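You operate a simulated robot arm through the tools that you are given. There is no shell and no other tool. Be economical: measure what you need, move in short steps, check, and stop when the job is done.

You run a simulated robot arm. Do the job below in one go: nothing can be reset, and whatever is moved stays where it is left.

TASK
Put the clamp and orange box in the toolbox and the paper roll in the cup holder.
Fine: toolbox lid shut; the blue tray stays.

The check looks at the end state, three seconds after you hand in, the way a careful person would. Anything else that was tipped, shoved, dropped, spilled or broken makes it a failure. Lids that push on must go on centred and level and be pressed home; caps that screw on are set level and turned clockwise until they are tight.

THE ROBOT
A 7-joint arm with a two-finger parallel gripper, fixed in place. Base frame: the origin is at the foot of the arm, x ahead of it, y to its left, z up; the work surface is at about z = 92. Readings come in cm, degrees, newtons and seconds.
With the tool pointing down near the work surface it reaches from about 46 to 92 cm from the base axis. Its first joint turns from -115.0 to 115.0 degrees. Payload 3.91 kg.
The tool frame sits at the grasp point between the pads (the TCP): z along the fingers, y along the line on which they close. The tips reach 3 cm beyond it. Largest opening 11 cm; finger width 2, thickness 1; the body of the gripper, 4.8 by 11.2 cm, starts 5.5 cm behind the TCP.
Orientation is that of the tool frame in the base frame, as a unit quaternion [x, y, z, w]. With the fingers straight down and closing along the base's y, the tool's x points along the base's -x, its y along +y and its z along -z.

THE INTERFACE
- The arm moves only by the tool jog_arm. Its argument "plan" is a list of rows, each a list of 6 numbers: the shift along the tool's x, y, z in cm, then the turn, a rotation vector about the tool's x, y, z in degrees. In form: [[dx, dy, dz, wx, wy, wz], ...]. A call has 1 to 8 rows; each row is the pose to reach, as a shift and turn from the pose commanded when the call began, along the tool's axes at that moment. "hand" is the finger opening in cm, from 0 to 11, set as the call begins (left out, the last holds). A row lasts 0.2 s, in which the tool goes at most 5 cm and 8.6 degrees; a call with a longer step from one row to the next is refused whole, and so is a gripper value outside its range. Where a pose cannot be reached the arm comes as near as it can. A force on the tool above 40 N (or 10 N above the force at the start of the call, whichever is more), or a blocked arm, ends the call early, and 0.2 s more pass. Each finger travels about 15.3 cm/s and halts on what it meets, pressing with about 30 N; the grip force reading is that of the motor and also rises with nothing between the fingers. The clock runs only during rows and for 0.2 s after the last one: add rows that repeat a pose to give the fingers time. It gives the time, the measured TCP pose, the force on the tool (base axes), the opening and the grip force at its end, in the units of the frame above (readings bear some noise).
- Cameras (640 x 400 px; columns grow to the right, rows downward): "scene" is fixed at [21.86, 65.11, 176.42]; the picture's right is [-0.80, -0.60, 0.00], its down [-0.39, 0.52, -0.76] and it looks along [0.45, -0.61, -0.65] (base axes); focal length 214 px, centre (320, 200). "wrist" rides on the gripper at [7.3, 1.7, -10.3] in the tool frame; the picture's right is [-0.23, 0.97, 0.00], its down [-0.76, -0.18, -0.62] and it looks along [-0.61, -0.14, 0.78] (tool axes); focal length 222 px, centre (320, 200). There is no depth. A picture from a camera that has moved, and an enlarged one, comes with that camera's place and axes in the base frame and with its lens.
- capture(camera): a new picture of that camera. No time passes.
- move_column(by): slides the trunk up (or, below 0, down) by that many cm; the arm rides with it, the base frame stays. It gives what a move gives, with no picture.
- inspect(camera, box): a new picture of the part [left, top, right, bottom] of that camera's present view, enlarged. No time passes.
- finish_job(): hands the job in; it is judged then, once.

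Go step by step. Nothing tells you positions but the pictures and the camera data: compare them with the known pose of the tool, close in by small moves and look again before you grip or let go. The budget is 120 turns and 84 pictures, counting those below and the enlarged ones. Unless the task says otherwise, let go and move clear before handing in, and close with one line.

The tools are called by a JSON object that holds its "api" and its "payload". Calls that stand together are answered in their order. jog_arm: Moves the arm, as the interface text tells. Its arguments: {"type":"object","properties":{"plan":{"type":"array","items":{"type":"array","items":{"type":"number"}}},"hand":{"type":"number"}},"required":["plan"]} The other tools are called the same way: move_column (by) slides the trunk up or down; capture (camera) takes a picture; inspect (camera, box) takes an enlarged picture of a part of a camera's view; finish_job () hands the job in.

At the start:

```text
t: 0.0
position: [54.58, 5.29, 157.03]
tool_rot: [-0.001, 1.0, 0.0, -0.001]
ft_force: [-0.1, 0.4, 0.7]
width: 10.97
finger_force: 0.1
trunk travel left (down, up): [-87.5, 11.5]
```

scene: 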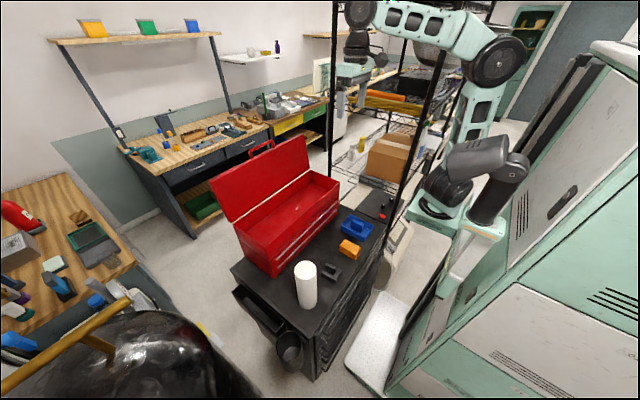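
wrist: 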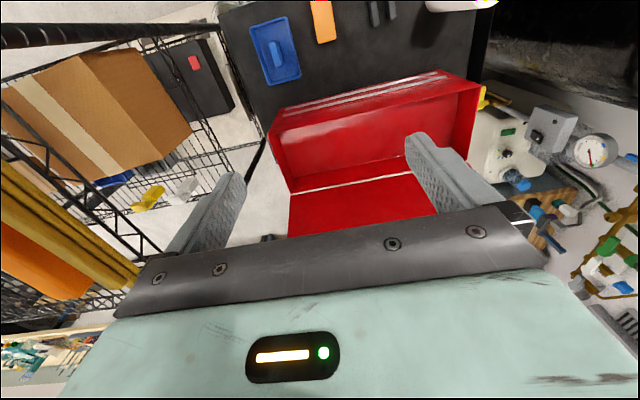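

I see the cart with the open toolbox, paper roll, clamp, orange box and blue tray, and a cup holder on the near end of the cart. I'll look closer to measure them.

{"api": "inspect", "payload": {"camera": "scene", "box": [220, 200, 400, 312]}}

{"api": "inspect", "payload": {"camera": "scene", "box": [220, 270, 380, 390]}}

{"api": "inspect", "payload": {"camera": "scene", "box": [190, 120, 380, 290]}}

```text
3.56 times, centred on (310, 256) of scene
camera zoom: at [21.86, 65.11, 176.42], right [-0.8, -0.6, 0.0], down [-0.39, 0.52, -0.76], along [0.45, -0.61, -0.65], focal length 763 px, centre (356, 1)
```

zoom: 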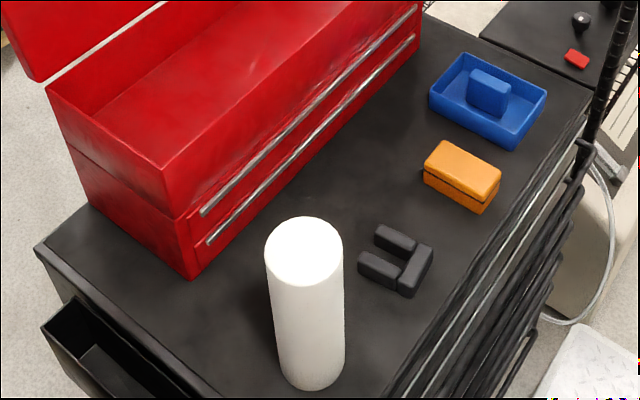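

```text
3.33 times, centred on (300, 330) of scene
camera zoom: at [21.86, 65.11, 176.42], right [-0.8, -0.6, 0.0], down [-0.39, 0.52, -0.76], along [0.45, -0.61, -0.65], focal length 715 px, centre (387, -233)
```

zoom: 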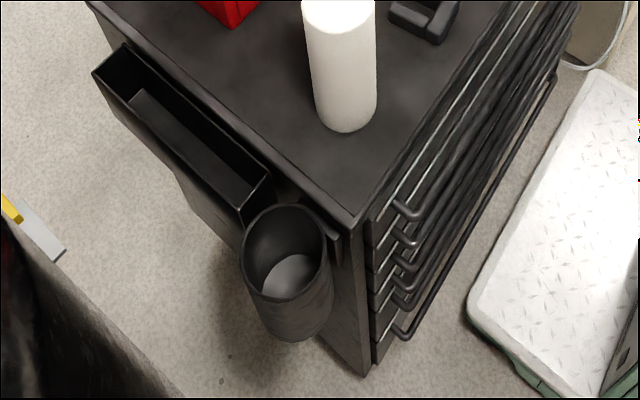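

```text
2.35 times, centred on (285, 205) of scene
camera zoom: at [21.86, 65.11, 176.42], right [-0.8, -0.6, 0.0], down [-0.39, 0.52, -0.76], along [0.45, -0.61, -0.65], focal length 505 px, centre (402, 188)
```

zoom: 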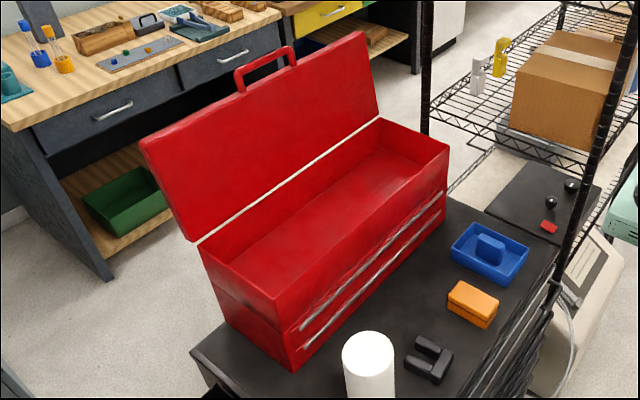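

The clamp is at about (46.7, 23, 94), the box at about (46.6, 8, 94) and the roll at about (47.6, 38, top at 115). The toolbox spans x 65–85, y −10 to 38, with its rim near z 113, and the cup is near (44.5, 52). I'll move over the clamp first.

{"api": "jog_arm", "payload": {"plan": [[0.94, 1.75, 4.37, 0, 0, 0], [1.88, 3.5, 8.75, 0, 0, 0], [2.8, 5.25, 13.1, 0, 0, 0], [3.75, 7, 17.5, 0, 0, 0], [4.7, 8.75, 21.9, 0, 0, 0], [5.6, 10.5, 26.2, 0, 0, 0], [6.6, 12.25, 30.6, 0, 0, 0], [7.5, 14, 35, 0, 0, 0]], "hand": 11}}

{"api": "capture", "payload": {"camera": "wrist"}}

{"api": "capture", "payload": {"camera": "scene"}}

```text
t: 1.8
position: [47.02, 19.11, 121.88]
tool_rot: [0.0, 1.0, 0.0, 0.001]
ft_force: [-0.6, -0.4, -0.3]
width: 10.98
finger_force: 0.0
trunk travel left (down, up): [-87.5, 11.5]
```

```text
78 pictures are left
camera wrist: at [39.86, 20.73, 132.16], right [0.23, 0.97, 0.0], down [0.76, -0.18, 0.62], along [0.61, -0.14, -0.78], focal length 222 px, centre (320, 200)
```

wrist: 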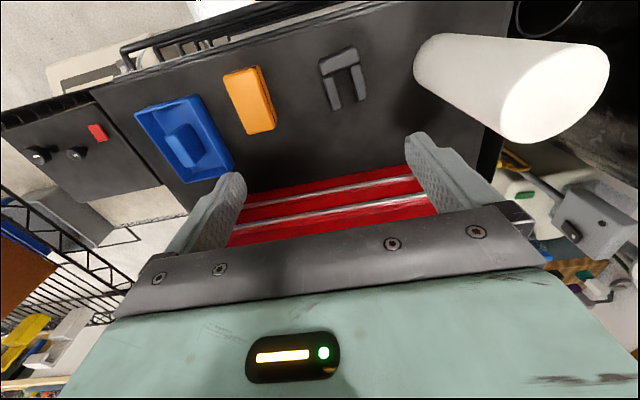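

```text
77 pictures are left
```

scene: 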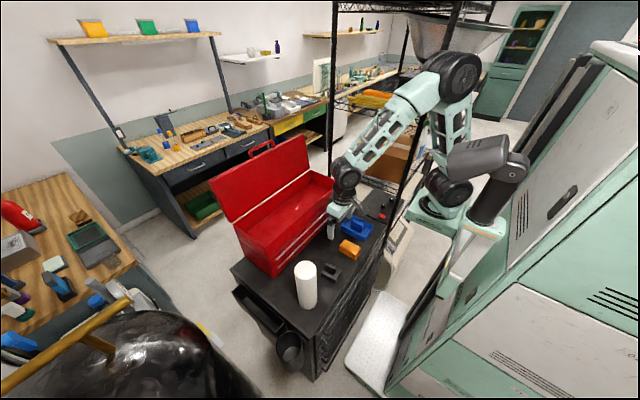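

The wrist view puts the clamp at x 43.7–51, y 19.6–25.6, with its back bar along y. I'll descend around it.

{"api": "jog_arm", "payload": {"plan": [[0.3, 2, 4, 0, 0, 0], [0.5, 3.5, 8.5, 0, 0, 0], [0.5, 3.5, 13.3, 0, 0, 0], [0.5, 3.5, 18, 0, 0, 0], [0.5, 3.5, 22, 0, 0, 0], [0.5, 3.5, 24, 0, 0, 0], [0.5, 3.5, 25.8, 0, 0, 0]]}}

{"api": "capture", "payload": {"camera": "wrist"}}

{"api": "inspect", "payload": {"camera": "scene", "box": [260, 180, 420, 300]}}

```text
t: 3.4
position: [46.47, 22.64, 96.16]
tool_rot: [0.0, 1.0, 0.0, 0.0]
ft_force: [0.0, -0.2, 0.1]
width: 11.0
finger_force: 0.1
trunk travel left (down, up): [-87.5, 11.5]
```

```text
76 pictures are left
camera wrist: at [39.3, 24.38, 106.45], right [0.23, 0.97, 0.0], down [0.76, -0.18, 0.62], along [0.61, -0.14, -0.78], focal length 222 px, centre (320, 200)
```

wrist: 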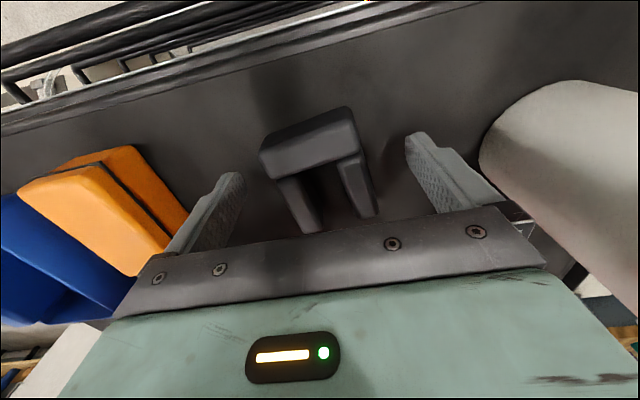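

```text
3.33 times, centred on (340, 240) of scene
camera zoom: at [21.86, 65.11, 176.42], right [-0.8, -0.6, 0.0], down [-0.39, 0.52, -0.76], along [0.45, -0.61, -0.65], focal length 715 px, centre (253, 67)
```

zoom: 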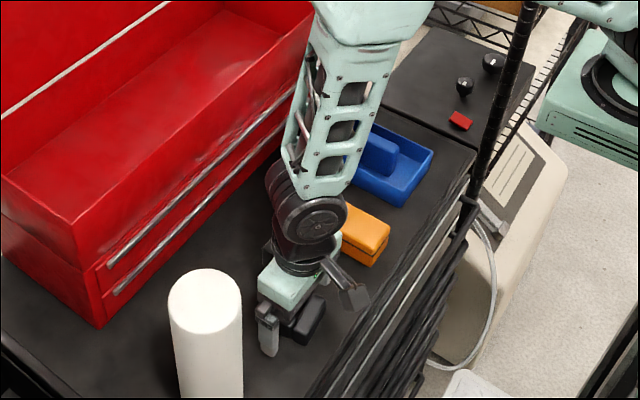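

The clamp sits between the fingers. I'll lower slightly and close.

{"api": "jog_arm", "payload": {"plan": [[0, 0, 0.4, 0, 0, 0], [0, 0, 0.4, 0, 0, 0], [0, 0, 0.4, 0, 0, 0], [0, 0, 0.4, 0, 0, 0]], "hand": 0}}

{"api": "capture", "payload": {"camera": "wrist"}}

```text
t: 4.4
position: [46.44, 22.79, 95.78]
tool_rot: [0.0, 1.0, 0.001, 0.001]
ft_force: [0.7, -1.8, 19.6]
width: 6.13
finger_force: 29.4
trunk travel left (down, up): [-87.5, 11.5]
```

```text
74 pictures are left
camera wrist: at [39.33, 24.4, 106.15], right [0.23, 0.97, 0.0], down [0.76, -0.18, 0.62], along [0.61, -0.14, -0.78], focal length 222 px, centre (320, 200)
```

wrist: 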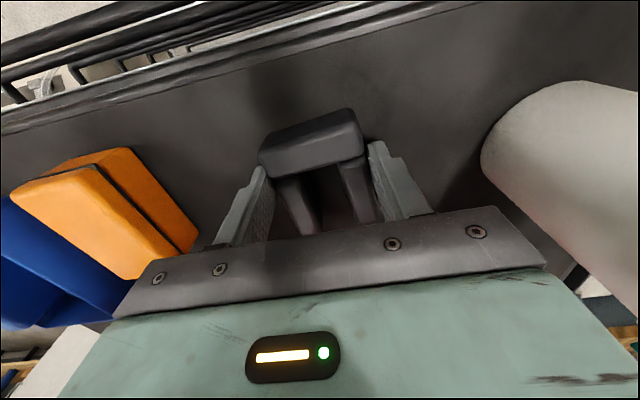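

Clamp gripped at 6.1 cm. I'll lift it straight up above the rim.

{"api": "jog_arm", "payload": {"plan": [[0, 0, -2, 0, 0, 0], [0, 0, -6, 0, 0, 0], [0, 0, -10.5, 0, 0, 0], [0, 0, -15, 0, 0, 0], [0, 0, -19.5, 0, 0, 0], [0, 0, -24, 0, 0, 0], [0, 0, -27, 0, 0, 0]]}}

{"api": "jog_arm", "payload": {"plan": [[-4, 0, 0, 0, 0, 0], [-8.5, 0, 0, 0, 0, 0], [-13, 0, 0, 0, 0, 0], [-17.5, 0, 0, 0, 0, 0], [-22, 0, 0, 0, 0, 0], [-26, 0, 0, 0, 0, 0], [-27.5, 0, 0, 0, 0, 0]]}}

{"api": "capture", "payload": {"camera": "wrist"}}

{"api": "inspect", "payload": {"camera": "scene", "box": [200, 120, 380, 290]}}

```text
t: 6.0
position: [46.46, 22.45, 122.89]
tool_rot: [-0.001, 1.0, 0.001, 0.0]
ft_force: [-0.7, 0.0, -1.4]
width: 6.07
finger_force: 29.9
trunk travel left (down, up): [-87.5, 11.5]
```

```text
t: 7.6
position: [73.93, 22.79, 123.01]
tool_rot: [0.0, 1.0, 0.0, 0.0]
ft_force: [0.2, -0.1, -1.4]
width: 6.08
finger_force: 30.2
trunk travel left (down, up): [-87.5, 11.5]
```

```text
73 pictures are left
camera wrist: at [66.83, 24.47, 133.12], right [0.23, 0.97, 0.0], down [0.76, -0.18, 0.62], along [0.61, -0.14, -0.78], focal length 222 px, centre (320, 200)
```

wrist: 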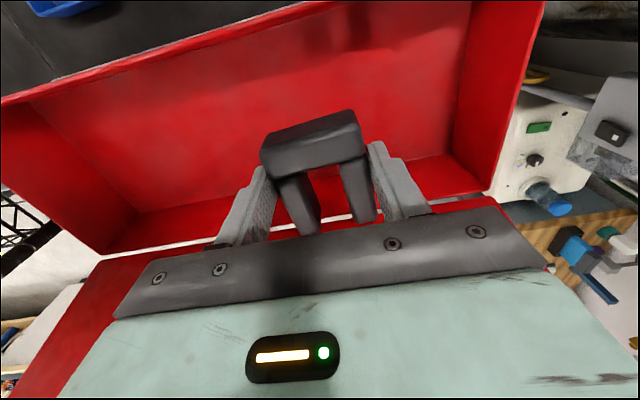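

```text
2.35 times, centred on (290, 205) of scene
camera zoom: at [21.86, 65.11, 176.42], right [-0.8, -0.6, 0.0], down [-0.39, 0.52, -0.76], along [0.45, -0.61, -0.65], focal length 505 px, centre (391, 188)
```

zoom: 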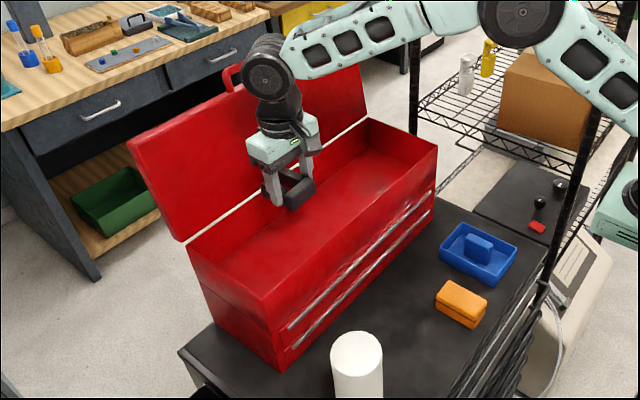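

The toolbox tray floor is shallow, near z ≈ 107. I'll lower the clamp gently until it touches.

{"api": "jog_arm", "payload": {"plan": [[0, 0, 4, 0, 0, 0], [0, 0, 8, 0, 0, 0], [0, 0, 10, 0, 0, 0], [0, 0, 11, 0, 0, 0], [0, 0, 11.5, 0, 0, 0]]}}

{"api": "capture", "payload": {"camera": "wrist"}}

```text
t: 8.8
position: [73.97, 22.88, 111.35]
tool_rot: [0.0, 1.0, 0.0, 0.0]
ft_force: [0.4, 0.1, -2.5]
width: 6.09
finger_force: 30.2
trunk travel left (down, up): [-87.5, 11.5]
```

```text
71 pictures are left
camera wrist: at [66.83, 24.51, 121.64], right [0.23, 0.97, 0.0], down [0.76, -0.18, 0.62], along [0.61, -0.14, -0.78], focal length 222 px, centre (320, 200)
```

wrist: 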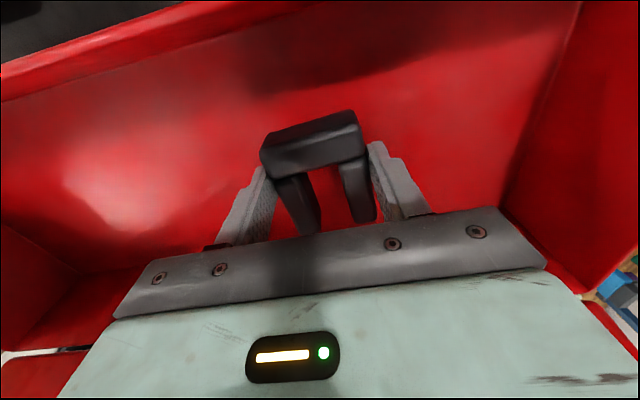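

{"api": "jog_arm", "payload": {"plan": [[0, 0, 0.4, 0, 0, 0], [0, 0, 0.8, 0, 0, 0], [0, 0, 1.2, 0, 0, 0], [0, 0, 1.6, 0, 0, 0], [0, 0, 2.0, 0, 0, 0], [0, 0, 2.4, 0, 0, 0], [0, 0, 2.8, 0, 0, 0], [0, 0, 3.2, 0, 0, 0]]}}

```text
t: 10.6
position: [74.43, 22.93, 109.0]
tool_rot: [0.0, 1.0, 0.005, 0.007]
ft_force: [0.0, -0.1, 16.0]
width: 5.95
finger_force: 29.9
trunk travel left (down, up): [-87.5, 11.5]
stopped in row 8: the force on the tool passed its limit (the readings are from after the stop); the commanded pose is now the measured one
```

It touched the floor at TCP z ≈ 109. I'll release and rise.

{"api": "jog_arm", "payload": {"plan": [[0, 0, -0.3, 0, 0, 0], [0, 0, -0.3, 0, 0, 0], [0, 0, -0.3, 0, 0, 0], [0, 0, -3, 0, 0, 0], [0, 0, -7, 0, 0, 0], [0, 0, -11, 0, 0, 0], [0, 0, -15, 0, 0, 0]], "hand": 9}}

{"api": "capture", "payload": {"camera": "wrist"}}

```text
t: 12.2
position: [74.06, 22.7, 123.61]
tool_rot: [0.001, 1.0, 0.002, 0.005]
ft_force: [-0.4, -0.5, 0.3]
width: 9.0
finger_force: 0.1
trunk travel left (down, up): [-87.5, 11.5]
```

```text
70 pictures are left
camera wrist: at [66.73, 24.24, 133.87], right [0.23, 0.97, 0.01], down [0.76, -0.18, 0.63], along [0.61, -0.14, -0.78], focal length 222 px, centre (320, 200)
```

wrist: 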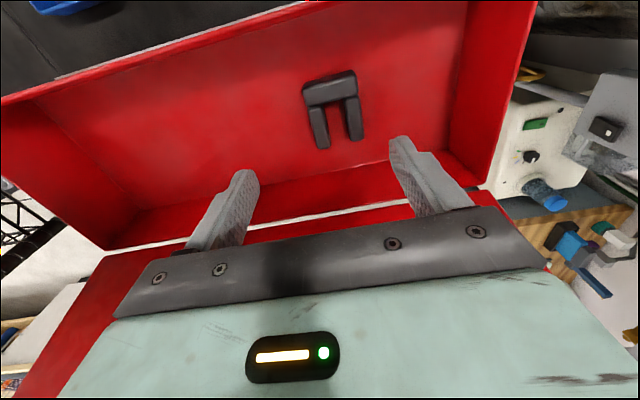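

The clamp is resting in the toolbox. Next I'll go over the orange box.

{"api": "jog_arm", "payload": {"plan": [[4, -2, 0, 0, 0, 0], [8, -4, 0, 0, 0, 0], [12, -6.2, 0, 0, 0, 0], [16, -8.4, 0, 0, 0, 0], [20, -10.6, 0, 0, 0, 0], [24, -12.8, 1, 0, 0, 0], [27, -14.7, 4, 0, 0, 0], [27, -14.7, 8, 0, 0, 0]], "hand": 11}}

{"api": "capture", "payload": {"camera": "wrist"}}

```text
t: 14.0
position: [47.29, 8.07, 115.44]
tool_rot: [0.001, 1.0, 0.004, 0.005]
ft_force: [-0.6, -0.7, -0.2]
width: 10.99
finger_force: 0.1
trunk travel left (down, up): [-87.5, 11.5]
```

```text
69 pictures are left
camera wrist: at [40.01, 9.72, 125.7], right [0.23, 0.97, 0.01], down [0.75, -0.18, 0.63], along [0.62, -0.14, -0.78], focal length 222 px, centre (320, 200)
```

wrist: 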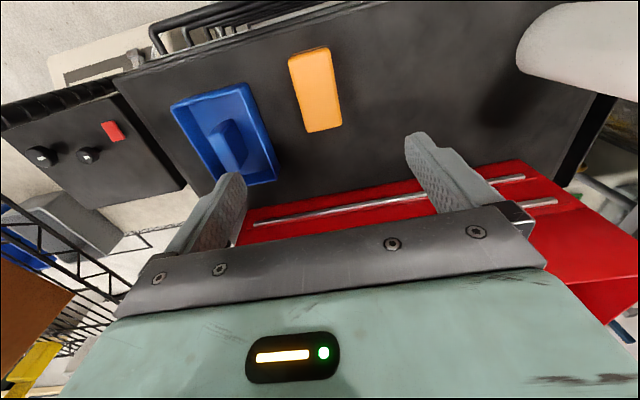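

The orange box is at (47.1, 7.7), about 4.6 cm wide and aligned with the base axes. I'll descend with the hand at 9 cm to stay clear of the tray.

{"api": "jog_arm", "payload": {"plan": [[0.2, -0.35, 4, 0.46, 0.57, 0], [0.2, -0.35, 8, 0.46, 0.57, 0], [0.2, -0.35, 12, 0.46, 0.57, 0], [0.2, -0.35, 15, 0.46, 0.57, 0], [0.2, -0.35, 17.5, 0.46, 0.57, 0], [0.2, -0.35, 19, 0.46, 0.57, 0]], "hand": 9}}

{"api": "capture", "payload": {"camera": "wrist"}}

```text
t: 15.4
position: [47.24, 7.98, 96.5]
tool_rot: [0.0, 1.0, -0.002, 0.0]
ft_force: [0.1, -0.3, 0.3]
width: 9.0
finger_force: 0.0
trunk travel left (down, up): [-87.5, 11.5]
```

```text
68 pictures are left
camera wrist: at [40.14, 9.68, 106.72], right [0.23, 0.97, 0.0], down [0.76, -0.18, 0.62], along [0.61, -0.14, -0.78], focal length 222 px, centre (320, 200)
```

wrist: 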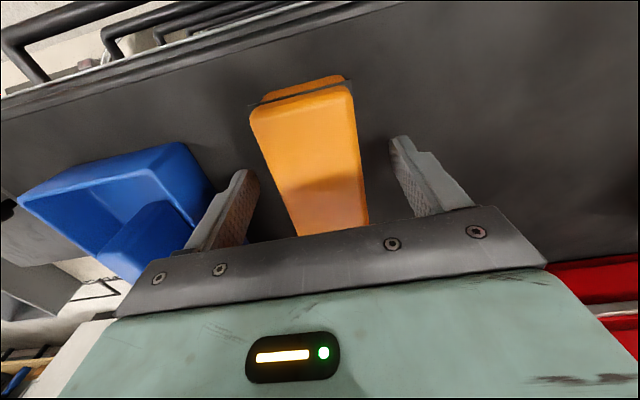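

Box is between the fingers. I'll centre, lower a bit and close.

{"api": "jog_arm", "payload": {"plan": [[0, -0.3, 0.6, 0, 0, 0], [0, -0.3, 0.6, 0, 0, 0]]}}

{"api": "jog_arm", "payload": {"plan": [[0, 0, 0, 0, 0, 0], [0, 0, 0, 0, 0, 0], [0, 0, 0, 0, 0, 0], [0, 0, 0, 0, 0, 0]], "hand": 0}}

{"api": "jog_arm", "payload": {"plan": [[0, 0, -2, 0, 0, 0], [0, 0, -6, 0, 0, 0], [0, 0, -10.5, 0, 0, 0], [0, 0, -15, 0, 0, 0], [0, 0, -19.5, 0, 0, 0], [0, 0, -24, 0, 0, 0], [0, 0, -28, 0, 0, 0]]}}

{"api": "capture", "payload": {"camera": "wrist"}}

```text
t: 16.0
position: [47.29, 7.66, 95.86]
tool_rot: [0.0, 1.0, -0.001, 0.0]
ft_force: [-0.9, -0.6, -0.4]
width: 9.01
finger_force: 0.0
trunk travel left (down, up): [-87.5, 11.5]
```

```text
t: 17.0
position: [47.32, 7.78, 95.81]
tool_rot: [0.0, 1.0, -0.001, 0.0]
ft_force: [0.6, -0.5, -0.5]
width: 4.97
finger_force: 30.4
trunk travel left (down, up): [-87.5, 11.5]
```

```text
t: 18.6
position: [47.58, 7.95, 123.92]
tool_rot: [0.0, 1.0, -0.001, 0.0]
ft_force: [-0.5, 0.3, -1.0]
width: 4.97
finger_force: 30.4
trunk travel left (down, up): [-87.5, 11.5]
```

```text
67 pictures are left
camera wrist: at [40.34, 9.6, 134.15], right [0.23, 0.97, 0.0], down [0.76, -0.18, 0.62], along [0.61, -0.14, -0.78], focal length 222 px, centre (320, 200)
```

wrist: 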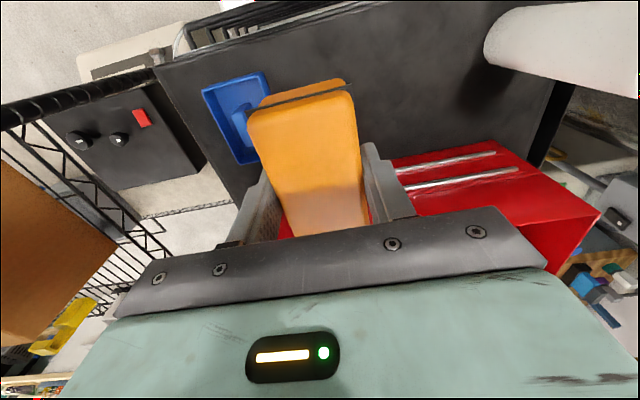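

Box held. I'll carry it over the toolbox and down near the floor.

{"api": "jog_arm", "payload": {"plan": [[-4, 0, 0, 0, 0, 0], [-8.5, 0, 0, 0, 0, 0], [-13, 0, 0, 0, 0, 0], [-17.5, 0, 0, 0, 0, 0], [-22, 0, 0, 0, 0, 0], [-26, 0, 0, 0, 0, 0], [-27.3, 0, 0, 0, 0, 0]]}}

{"api": "jog_arm", "payload": {"plan": [[0, 0, 4, 0, 0, 0], [0, 0, 8, 0, 0, 0], [0, 0, 11, 0, 0, 0], [0, 0, 12.5, 0, 0, 0], [0, 0, 13.4, 0, 0, 0]]}}

{"api": "capture", "payload": {"camera": "wrist"}}

```text
t: 20.2
position: [74.36, 7.69, 123.7]
tool_rot: [0.0, 1.0, -0.001, 0.001]
ft_force: [-0.2, 0.1, -1.1]
width: 4.95
finger_force: 30.1
trunk travel left (down, up): [-87.5, 11.5]
```

```text
t: 21.4
position: [74.56, 7.73, 110.29]
tool_rot: [0.0, 1.0, 0.0, 0.0]
ft_force: [0.5, 0.2, -1.2]
width: 4.98
finger_force: 30.4
trunk travel left (down, up): [-87.5, 11.5]
```

```text
66 pictures are left
camera wrist: at [67.36, 9.33, 120.59], right [0.23, 0.97, 0.0], down [0.76, -0.18, 0.62], along [0.61, -0.14, -0.78], focal length 222 px, centre (320, 200)
```

wrist: 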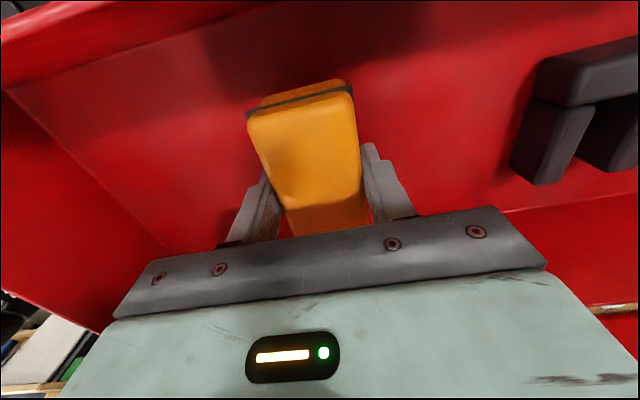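

{"api": "jog_arm", "payload": {"plan": [[0, 0, 0.3, 0, 0, 0], [0, 0, 0.6, 0, 0, 0], [0, 0, 0.9, 0, 0, 0], [0, 0, 1.2, 0, 0, 0], [0, 0, 1.5, 0, 0, 0], [0, 0, 1.8, 0, 0, 0], [0, 0, 2.1, 0, 0, 0]]}}

```text
t: 23.0
position: [74.53, 7.7, 108.47]
tool_rot: [0.001, 1.0, 0.0, 0.002]
ft_force: [1.1, -1.1, 29.3]
width: 4.95
finger_force: 30.2
trunk travel left (down, up): [-87.5, 11.5]
```

Contact with the floor at z ≈ 108.5. I'll release and rise.

{"api": "jog_arm", "payload": {"plan": [[0, 0, -0.3, 0, 0, 0], [0, 0, -0.3, 0, 0, 0], [0, 0, -0.3, 0, 0, 0], [0, 0, -3, 0, 0, 0], [0, 0, -7, 0, 0, 0], [0, 0, -11.5, 0, 0, 0], [0, 0, -16, 0, 0, 0]], "hand": 8}}

{"api": "capture", "payload": {"camera": "wrist"}}

```text
t: 24.6
position: [74.37, 7.68, 124.26]
tool_rot: [0.0, 1.0, -0.001, 0.0]
ft_force: [-0.2, -0.5, -0.6]
width: 7.99
finger_force: 0.1
trunk travel left (down, up): [-87.5, 11.5]
```

```text
65 pictures are left
camera wrist: at [67.16, 9.37, 134.55], right [0.23, 0.97, 0.0], down [0.76, -0.18, 0.62], along [0.61, -0.14, -0.78], focal length 222 px, centre (320, 200)
```

wrist: 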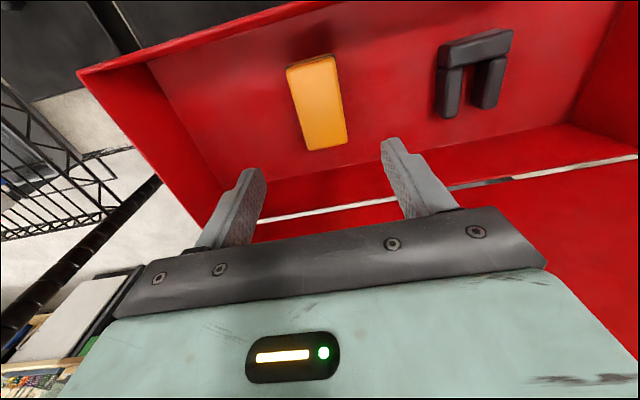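

Both items are in the toolbox. Next is the paper roll, so I'll move above it at a safe height.

{"api": "jog_arm", "payload": {"plan": [[3, 3.3, -2, 0, 0, 0], [6, 6.6, -4, 0, 0, 0], [9, 10, -6, 0, 0, 0], [12, 13.4, -7, 0, 0, 0], [15, 16.8, -8, 0, 0, 0], [18, 20.2, -8, 0, 0, 0], [21, 23.6, -8, 0, 0, 0], [24, 27, -8, 0, 0, 0]], "hand": 11}}

{"api": "jog_arm", "payload": {"plan": [[2.7, 3.3, 0, 0, 0, 0], [2.7, 3.3, 0, 0, 0, 0]]}}

{"api": "capture", "payload": {"camera": "wrist"}}

{"api": "inspect", "payload": {"camera": "scene", "box": [200, 120, 380, 290]}}

```text
t: 26.4
position: [50.45, 34.67, 132.07]
tool_rot: [0.001, 1.0, -0.001, 0.0]
ft_force: [0.0, -0.3, -0.7]
width: 11.0
finger_force: 0.1
trunk travel left (down, up): [-87.5, 11.5]
```

```text
t: 27.0
position: [47.67, 38.08, 132.14]
tool_rot: [0.0, 1.0, -0.001, 0.0]
ft_force: [0.1, 0.0, 0.1]
width: 10.98
finger_force: 0.0
trunk travel left (down, up): [-87.5, 11.5]
```

```text
64 pictures are left
camera wrist: at [40.47, 39.79, 142.43], right [0.23, 0.97, 0.0], down [0.76, -0.18, 0.62], along [0.61, -0.14, -0.78], focal length 222 px, centre (320, 200)
```

wrist: 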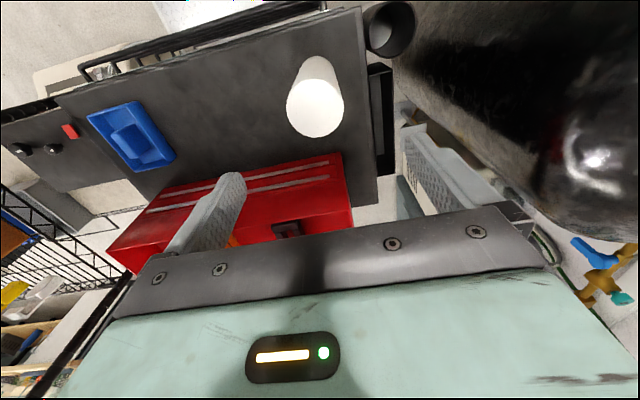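

```text
2.35 times, centred on (290, 205) of scene
camera zoom: at [21.86, 65.11, 176.42], right [-0.8, -0.6, 0.0], down [-0.39, 0.52, -0.76], along [0.45, -0.61, -0.65], focal length 505 px, centre (391, 188)
```

zoom: 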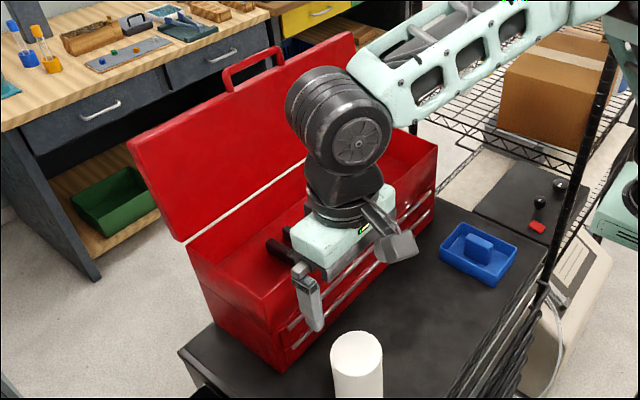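

{"api": "inspect", "payload": {"camera": "wrist", "box": [260, 0, 440, 140]}}

{"api": "inspect", "payload": {"camera": "scene", "box": [260, 320, 330, 380]}}

```text
2.86 times, centred on (350, 70) of wrist
camera zoom: at [40.47, 39.79, 142.43], right [0.23, 0.97, 0.0], down [0.76, -0.18, 0.62], along [0.61, -0.14, -0.78], focal length 635 px, centre (234, 571)
```

zoom: 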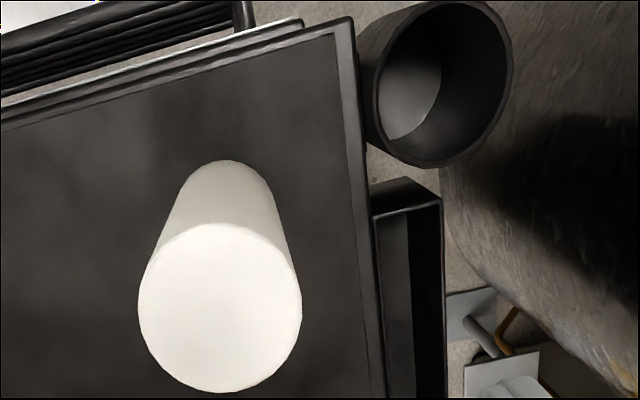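

```text
6.67 times, centred on (295, 350) of scene
camera zoom: at [21.86, 65.11, 176.42], right [-0.8, -0.6, 0.0], down [-0.39, 0.52, -0.76], along [0.45, -0.61, -0.65], focal length 1430 px, centre (487, -800)
```

zoom: 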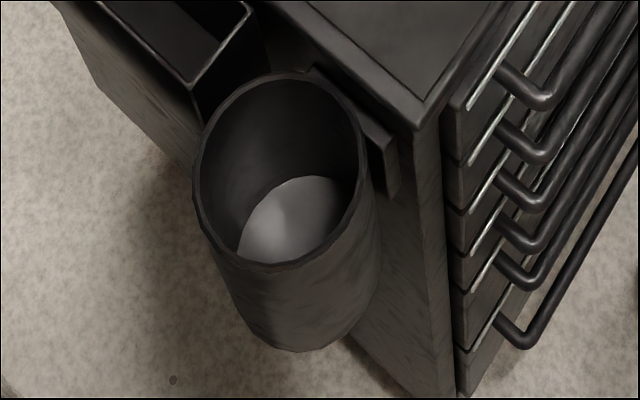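

I'll measure the cup more carefully from above before gripping the roll, hovering over it with the hand empty.

{"api": "jog_arm", "payload": {"plan": [[1, 4.5, 0, 0, 0, 0], [2, 9, 0, 0, 0, 0], [3.2, 13.5, 0, 0, 0, 0], [3.2, 14.5, 4, 0, 0, 0], [3.2, 14.5, 8.5, 0, 0, 0], [3.2, 14.5, 13, 0, 0, 0], [3.2, 14.5, 17, 0, 0, 0], [3.2, 14.5, 17, 0, 0, 0]]}}

{"api": "capture", "payload": {"camera": "wrist"}}

{"api": "inspect", "payload": {"camera": "wrist", "box": [240, 20, 400, 140]}}

```text
t: 28.8
position: [44.51, 52.67, 115.18]
tool_rot: [0.0, 1.0, 0.0, 0.0]
ft_force: [0.4, -0.1, 0.2]
width: 11.0
finger_force: 0.1
trunk travel left (down, up): [-87.5, 11.5]
```

```text
60 pictures are left
camera wrist: at [37.37, 54.39, 125.49], right [0.23, 0.97, 0.0], down [0.76, -0.18, 0.62], along [0.61, -0.14, -0.78], focal length 222 px, centre (320, 200)
```

wrist: 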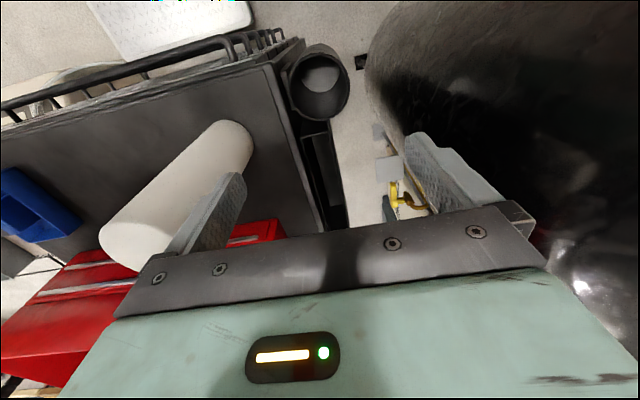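

```text
3.33 times, centred on (320, 80) of wrist
camera zoom: at [37.37, 54.39, 125.49], right [0.23, 0.97, 0.0], down [0.76, -0.18, 0.62], along [0.61, -0.14, -0.78], focal length 740 px, centre (320, 600)
```

zoom: 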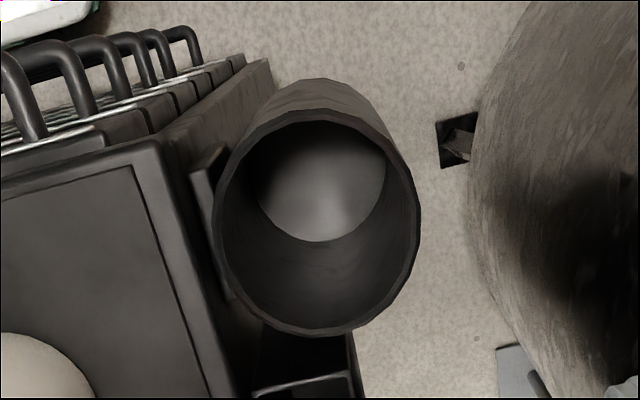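

The cup rim centre is about (44.6, 52.6), rim z ≈ 89.5, inner diameter ≈ 8.5 and roll diameter ≈ 7. I'll go back over the roll to measure its centre up close.

{"api": "jog_arm", "payload": {"plan": [[0, 0, -4, 0, 0, 0], [0, 0, -8, 0, 0, 0], [-1, -4.5, -8, 0, 0, 0], [-2, -9, -8, 0, 0, 0], [-3, -13, -8, 0, 0, 0], [-3.5, -15, -8, 0, 0, 0], [-3.5, -15, -7, 0, 0, 0]]}}

{"api": "capture", "payload": {"camera": "wrist"}}

```text
t: 30.4
position: [48.12, 37.47, 122.13]
tool_rot: [-0.001, 1.0, 0.0, 0.001]
ft_force: [0.8, 0.8, -0.2]
width: 11.0
finger_force: 0.1
trunk travel left (down, up): [-87.5, 11.5]
```

```text
58 pictures are left
camera wrist: at [40.94, 39.3, 132.42], right [0.23, 0.97, 0.0], down [0.76, -0.18, 0.62], along [0.61, -0.14, -0.78], focal length 222 px, centre (320, 200)
```

wrist: 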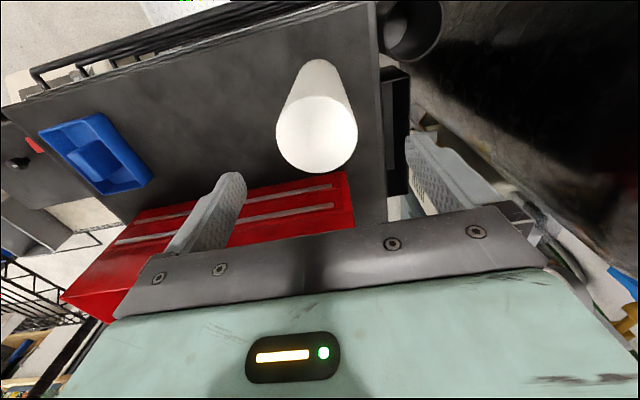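

Roll centre refined to (47.9, 37.5), top ≈ 114.5. I'll descend and grip near the top.

{"api": "jog_arm", "payload": {"plan": [[0.2, 0, 3, 0, 0, 0], [0.2, 0, 6, 0, 0, 0], [0.2, 0, 9, 0, 0, 0], [0.2, 0, 10.8, 0, 0, 0], [0.2, 0, 10.8, 0, 0, 0]]}}

{"api": "capture", "payload": {"camera": "wrist"}}

```text
t: 31.6
position: [47.82, 37.39, 111.33]
tool_rot: [0.001, 1.0, -0.002, 0.0]
ft_force: [-0.2, 0.4, 1.6]
width: 10.99
finger_force: 0.1
trunk travel left (down, up): [-87.5, 11.5]
```

```text
57 pictures are left
camera wrist: at [40.72, 39.13, 121.63], right [0.23, 0.97, 0.0], down [0.76, -0.18, 0.62], along [0.61, -0.14, -0.78], focal length 222 px, centre (320, 200)
```

wrist: 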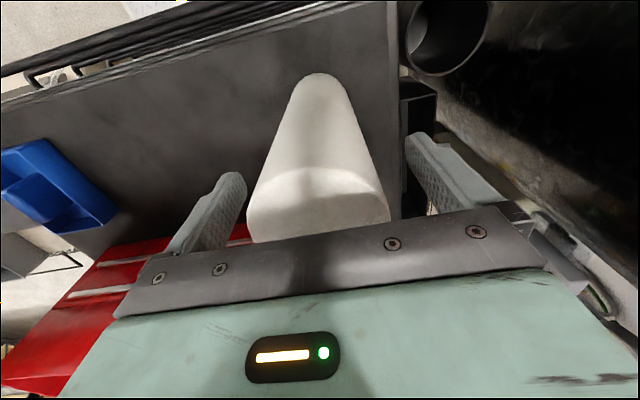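

{"api": "jog_arm", "payload": {"plan": [[0, 0, 0, 0, 0, 0], [0, 0, 0, 0, 0, 0], [0, 0, 0, 0, 0, 0]], "hand": 0}}

{"api": "jog_arm", "payload": {"plan": [[0, 0, -1, 0, 0, 0], [0, 0, -3, 0, 0, 0], [0, 0, -5, 0, 0, 0], [0, 0, -7, 0, 0, 0]]}}

{"api": "capture", "payload": {"camera": "wrist"}}

{"api": "inspect", "payload": {"camera": "scene", "box": [220, 230, 380, 350]}}

```text
t: 32.4
position: [47.84, 37.42, 111.37]
tool_rot: [0.001, 1.0, -0.001, 0.0]
ft_force: [-0.6, -0.4, 0.7]
width: 7.17
finger_force: 30.4
trunk travel left (down, up): [-87.5, 11.5]
```

```text
t: 33.4
position: [47.87, 37.35, 118.34]
tool_rot: [0.001, 1.0, -0.001, 0.001]
ft_force: [0.7, 0.3, -2.1]
width: 7.15
finger_force: 30.1
trunk travel left (down, up): [-87.5, 11.5]
```

```text
56 pictures are left
camera wrist: at [40.74, 39.11, 128.69], right [0.23, 0.97, 0.0], down [0.76, -0.18, 0.62], along [0.61, -0.14, -0.78], focal length 222 px, centre (320, 200)
```

wrist: 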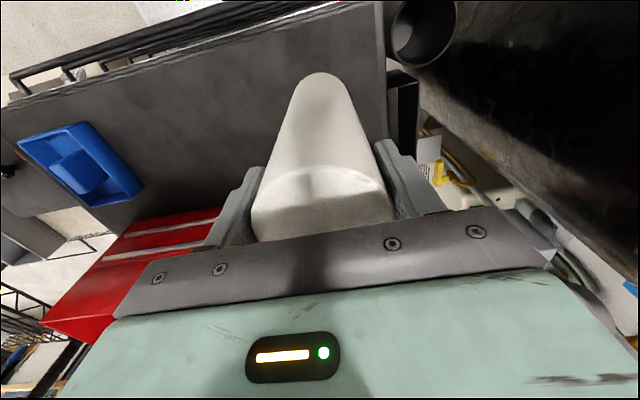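

```text
3.33 times, centred on (300, 290) of scene
camera zoom: at [21.86, 65.11, 176.42], right [-0.8, -0.6, 0.0], down [-0.39, 0.52, -0.76], along [0.45, -0.61, -0.65], focal length 715 px, centre (387, -100)
```

zoom: 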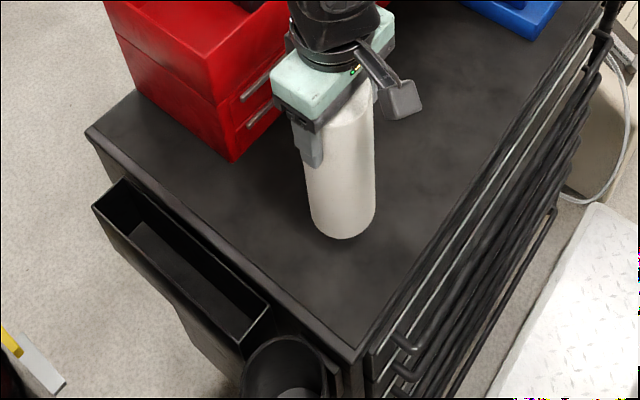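

Roll gripped. I'll move over the cup, keeping its bottom above the cart top.

{"api": "jog_arm", "payload": {"plan": [[0.8, 3.8, 0, 0, 0, 0], [1.6, 7.6, 0, 0, 0, 0], [2.4, 11.4, 0, 0, 0, 0], [3.27, 15.2, 0, 0, 0, 0], [3.27, 15.2, 0, 0, 0, 0], [3.27, 15.2, 5, 0, 0, 0], [3.27, 15.2, 7, 0, 0, 0], [3.27, 15.2, 7, 0, 0, 0]]}}

{"api": "capture", "payload": {"camera": "wrist"}}

{"api": "inspect", "payload": {"camera": "scene", "box": [240, 280, 340, 380]}}

```text
t: 35.2
position: [44.74, 52.73, 111.2]
tool_rot: [0.0, 1.0, -0.001, 0.0]
ft_force: [0.0, -0.5, -1.3]
width: 7.13
finger_force: 30.1
trunk travel left (down, up): [-87.5, 11.5]
```

```text
54 pictures are left
camera wrist: at [37.5, 54.37, 121.54], right [0.23, 0.97, 0.0], down [0.76, -0.18, 0.62], along [0.61, -0.14, -0.78], focal length 222 px, centre (320, 200)
```

wrist: 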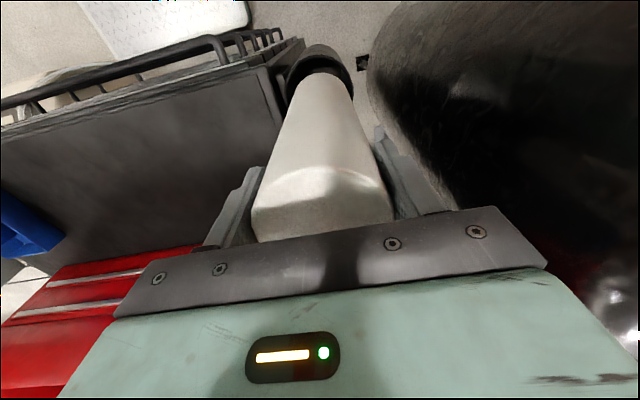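

```text
4.00 times, centred on (290, 330) of scene
camera zoom: at [21.86, 65.11, 176.42], right [-0.8, -0.6, 0.0], down [-0.39, 0.52, -0.76], along [0.45, -0.61, -0.65], focal length 858 px, centre (440, -320)
```

zoom: 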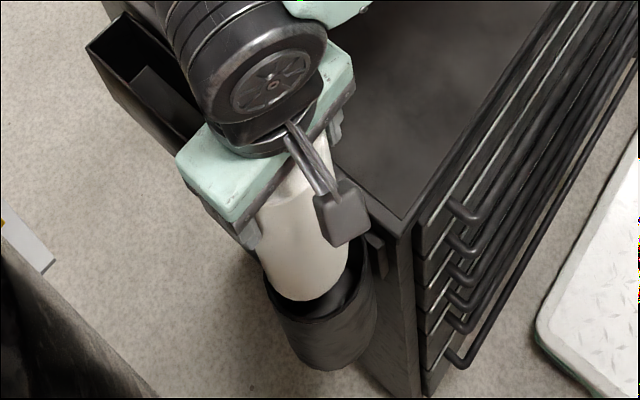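

The roll is aligned over the cup in both views. I'll lower it in steps.

{"api": "jog_arm", "payload": {"plan": [[0.1, -0.1, 1, 0, 0, 0], [0.1, -0.1, 2, 0, 0, 0], [0.1, -0.1, 3, 0, 0, 0], [0.1, -0.1, 4, 0, 0, 0], [0.1, -0.1, 5, 0, 0, 0]]}}

{"api": "inspect", "payload": {"camera": "scene", "box": [240, 280, 340, 380]}}

{"api": "inspect", "payload": {"camera": "wrist", "box": [240, 20, 400, 140]}}

```text
t: 36.4
position: [44.52, 52.79, 107.36]
tool_rot: [0.0, 1.0, 0.004, 0.002]
ft_force: [-1.3, -2.1, 8.9]
width: 7.1
finger_force: 30.0
trunk travel left (down, up): [-87.5, 11.5]
stopped in row 5: the force on the tool passed its limit (the readings are from after the stop); the commanded pose is now the measured one
```

```text
4.00 times, centred on (290, 330) of scene
camera zoom: at [21.86, 65.11, 176.42], right [-0.8, -0.6, 0.0], down [-0.39, 0.52, -0.76], along [0.45, -0.61, -0.65], focal length 858 px, centre (440, -320)
```

zoom: 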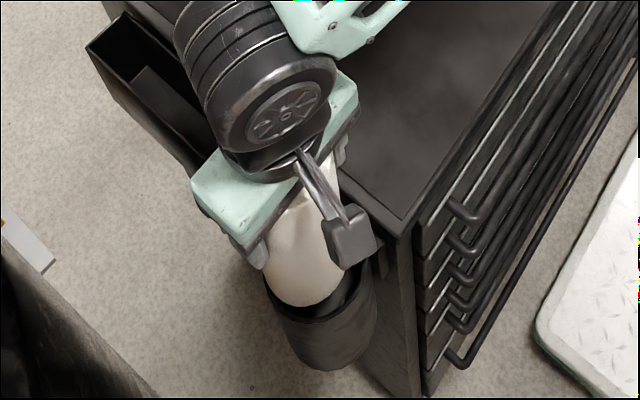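

```text
3.33 times, centred on (320, 80) of wrist
camera zoom: at [37.36, 54.32, 117.76], right [0.23, 0.97, 0.01], down [0.76, -0.18, 0.62], along [0.61, -0.14, -0.78], focal length 740 px, centre (320, 600)
```

zoom: 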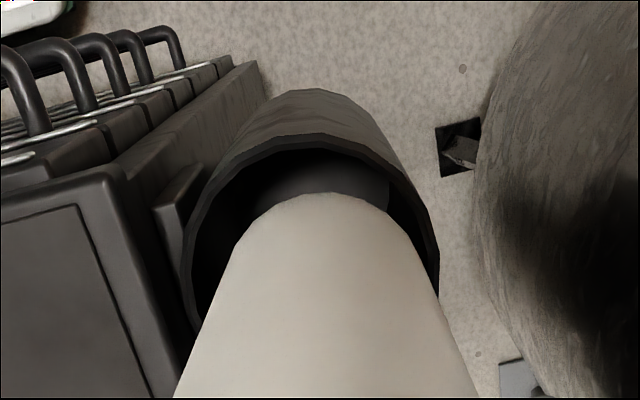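

The roll caught the rim on the +x/+y side and pivoted slightly in the grip. I'll raise it clear and look again.

{"api": "jog_arm", "payload": {"plan": [[0, 0, -1, 0.46, 0.23, 0], [0, 0, -3, 0.46, 0.23, 0], [0, -0.4, -4, 0.46, 0.23, 0], [0, -0.4, -4, 0.46, 0.23, 0]]}}

{"api": "inspect", "payload": {"camera": "scene", "box": [240, 280, 340, 380]}}

{"api": "inspect", "payload": {"camera": "wrist", "box": [220, 10, 420, 160]}}

```text
t: 37.4
position: [44.58, 52.13, 111.41]
tool_rot: [0.001, 1.0, -0.001, -0.001]
ft_force: [0.2, 0.1, -1.7]
width: 7.12
finger_force: 29.9
trunk travel left (down, up): [-87.5, 11.5]
```

```text
4.00 times, centred on (290, 330) of scene
camera zoom: at [21.86, 65.11, 176.42], right [-0.8, -0.6, 0.0], down [-0.39, 0.52, -0.76], along [0.45, -0.61, -0.65], focal length 858 px, centre (440, -320)
```

zoom: 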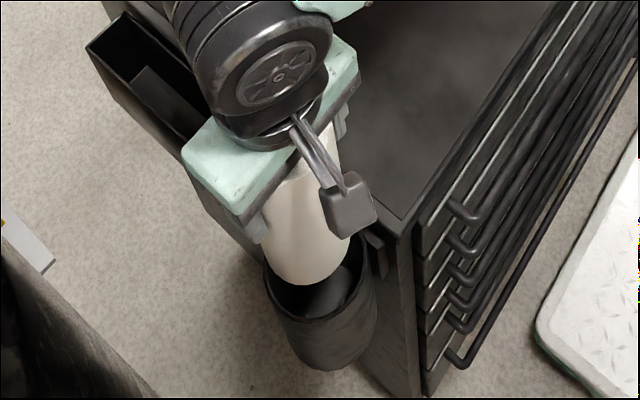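

```text
2.67 times, centred on (320, 85) of wrist
camera zoom: at [37.44, 53.92, 121.71], right [0.23, 0.97, 0.0], down [0.76, -0.18, 0.62], along [0.6, -0.14, -0.78], focal length 592 px, centre (320, 507)
```

zoom: 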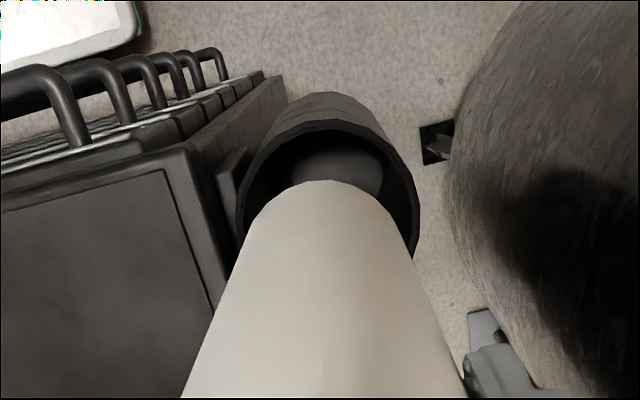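

The roll's bottom is tilted about 1.2 cm toward +x. I'll tilt the tool 3.6° about y to make the roll vertical and recentre.

{"api": "jog_arm", "payload": {"plan": [[0, 0.2, 0, 0, 1.8, 0], [0, 0.35, 0, 0, 3.6, 0], [0, 0.35, 0, 0, 3.6, 0]]}}

{"api": "inspect", "payload": {"camera": "scene", "box": [250, 300, 330, 380]}}

{"api": "inspect", "payload": {"camera": "wrist", "box": [240, 20, 400, 140]}}

```text
t: 38.1
position: [44.52, 52.62, 111.29]
tool_rot: [0.0, 0.999, -0.002, -0.033]
ft_force: [-0.1, 0.3, -2.0]
width: 7.16
finger_force: 30.0
trunk travel left (down, up): [-87.5, 11.5]
```

```text
5.00 times, centred on (290, 340) of scene
camera zoom: at [21.86, 65.11, 176.42], right [-0.8, -0.6, 0.0], down [-0.39, 0.52, -0.76], along [0.45, -0.61, -0.65], focal length 1072 px, centre (470, -500)
```

zoom: 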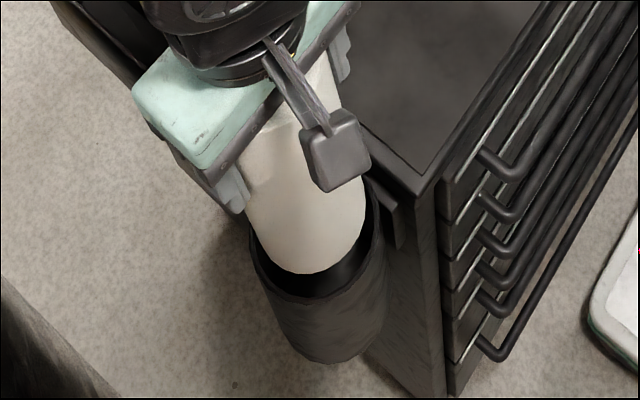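

```text
3.33 times, centred on (320, 80) of wrist
camera zoom: at [38.12, 54.34, 122.11], right [0.23, 0.97, -0.02], down [0.8, -0.18, 0.57], along [0.55, -0.14, -0.82], focal length 740 px, centre (320, 600)
```

zoom: 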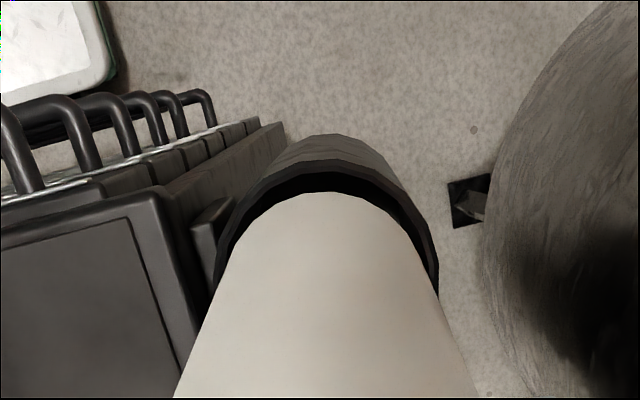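

{"api": "inspect", "payload": {"camera": "wrist", "box": [280, 55, 360, 115]}}

{"api": "inspect", "payload": {"camera": "scene", "box": [262, 320, 322, 365]}}

```text
6.67 times, centred on (320, 85) of wrist
camera zoom: at [38.12, 54.34, 122.11], right [0.23, 0.97, -0.02], down [0.8, -0.18, 0.57], along [0.55, -0.14, -0.82], focal length 1481 px, centre (320, 967)
```

zoom: 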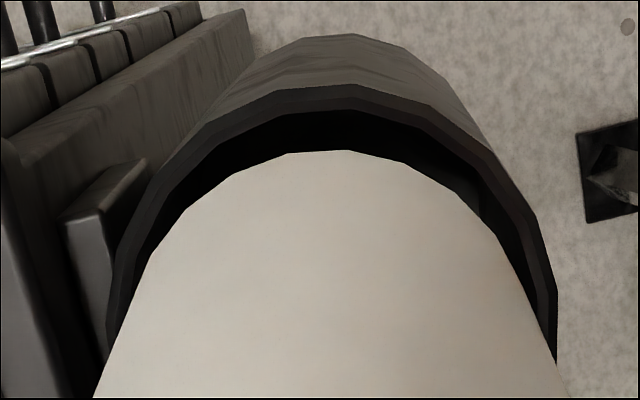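

```text
8.89 times, centred on (292, 342) of scene
camera zoom: at [21.86, 65.11, 176.42], right [-0.8, -0.6, 0.0], down [-0.39, 0.52, -0.76], along [0.45, -0.61, -0.65], focal length 1906 px, centre (569, -1067)
```

zoom: 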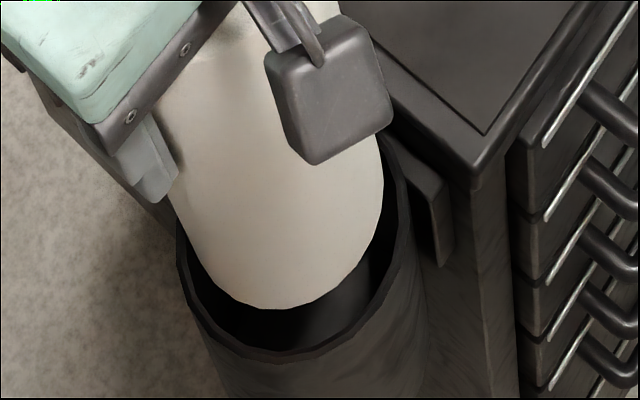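

Both views agree within a few millimetres, needing only about −0.2 cm in y. I'll lower in small steps, watching the force.

{"api": "jog_arm", "payload": {"plan": [[0, -0.2, 0, 0, 0, 0], [-0.07, -0.2, 1.0, 0, 0, 0], [-0.13, -0.2, 2.0, 0, 0, 0], [-0.17, -0.2, 2.6, 0, 0, 0]]}}

{"api": "inspect", "payload": {"camera": "wrist", "box": [280, 55, 360, 115]}}

{"api": "inspect", "payload": {"camera": "scene", "box": [262, 320, 322, 365]}}

```text
t: 39.1
position: [44.62, 52.39, 108.74]
tool_rot: [0.0, 0.999, -0.001, -0.032]
ft_force: [-0.3, -0.1, -1.4]
width: 7.13
finger_force: 29.8
trunk travel left (down, up): [-87.5, 11.5]
```

```text
6.67 times, centred on (320, 85) of wrist
camera zoom: at [38.16, 54.15, 119.43], right [0.23, 0.97, -0.02], down [0.8, -0.18, 0.57], along [0.55, -0.14, -0.82], focal length 1481 px, centre (320, 967)
```

zoom: 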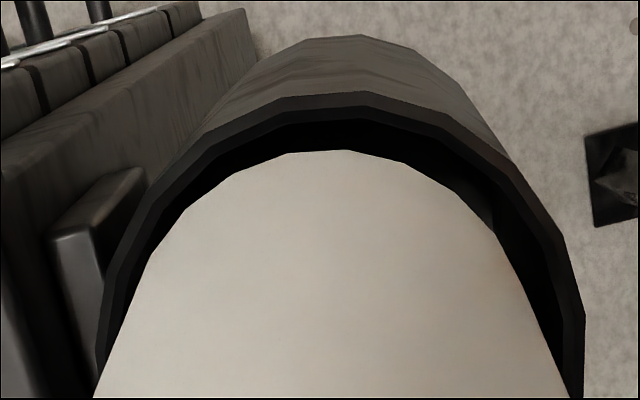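

```text
8.89 times, centred on (292, 342) of scene
camera zoom: at [21.86, 65.11, 176.42], right [-0.8, -0.6, 0.0], down [-0.39, 0.52, -0.76], along [0.45, -0.61, -0.65], focal length 1906 px, centre (569, -1067)
```

zoom: 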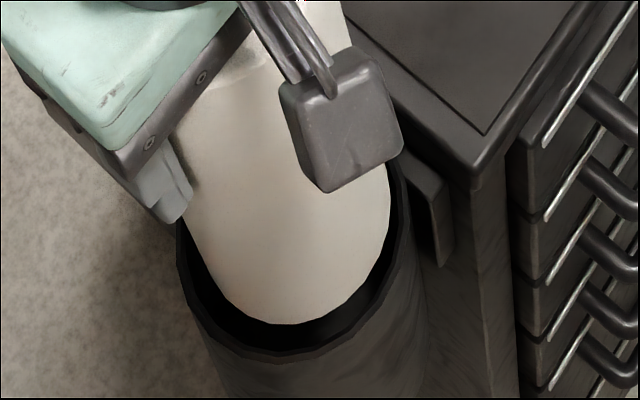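

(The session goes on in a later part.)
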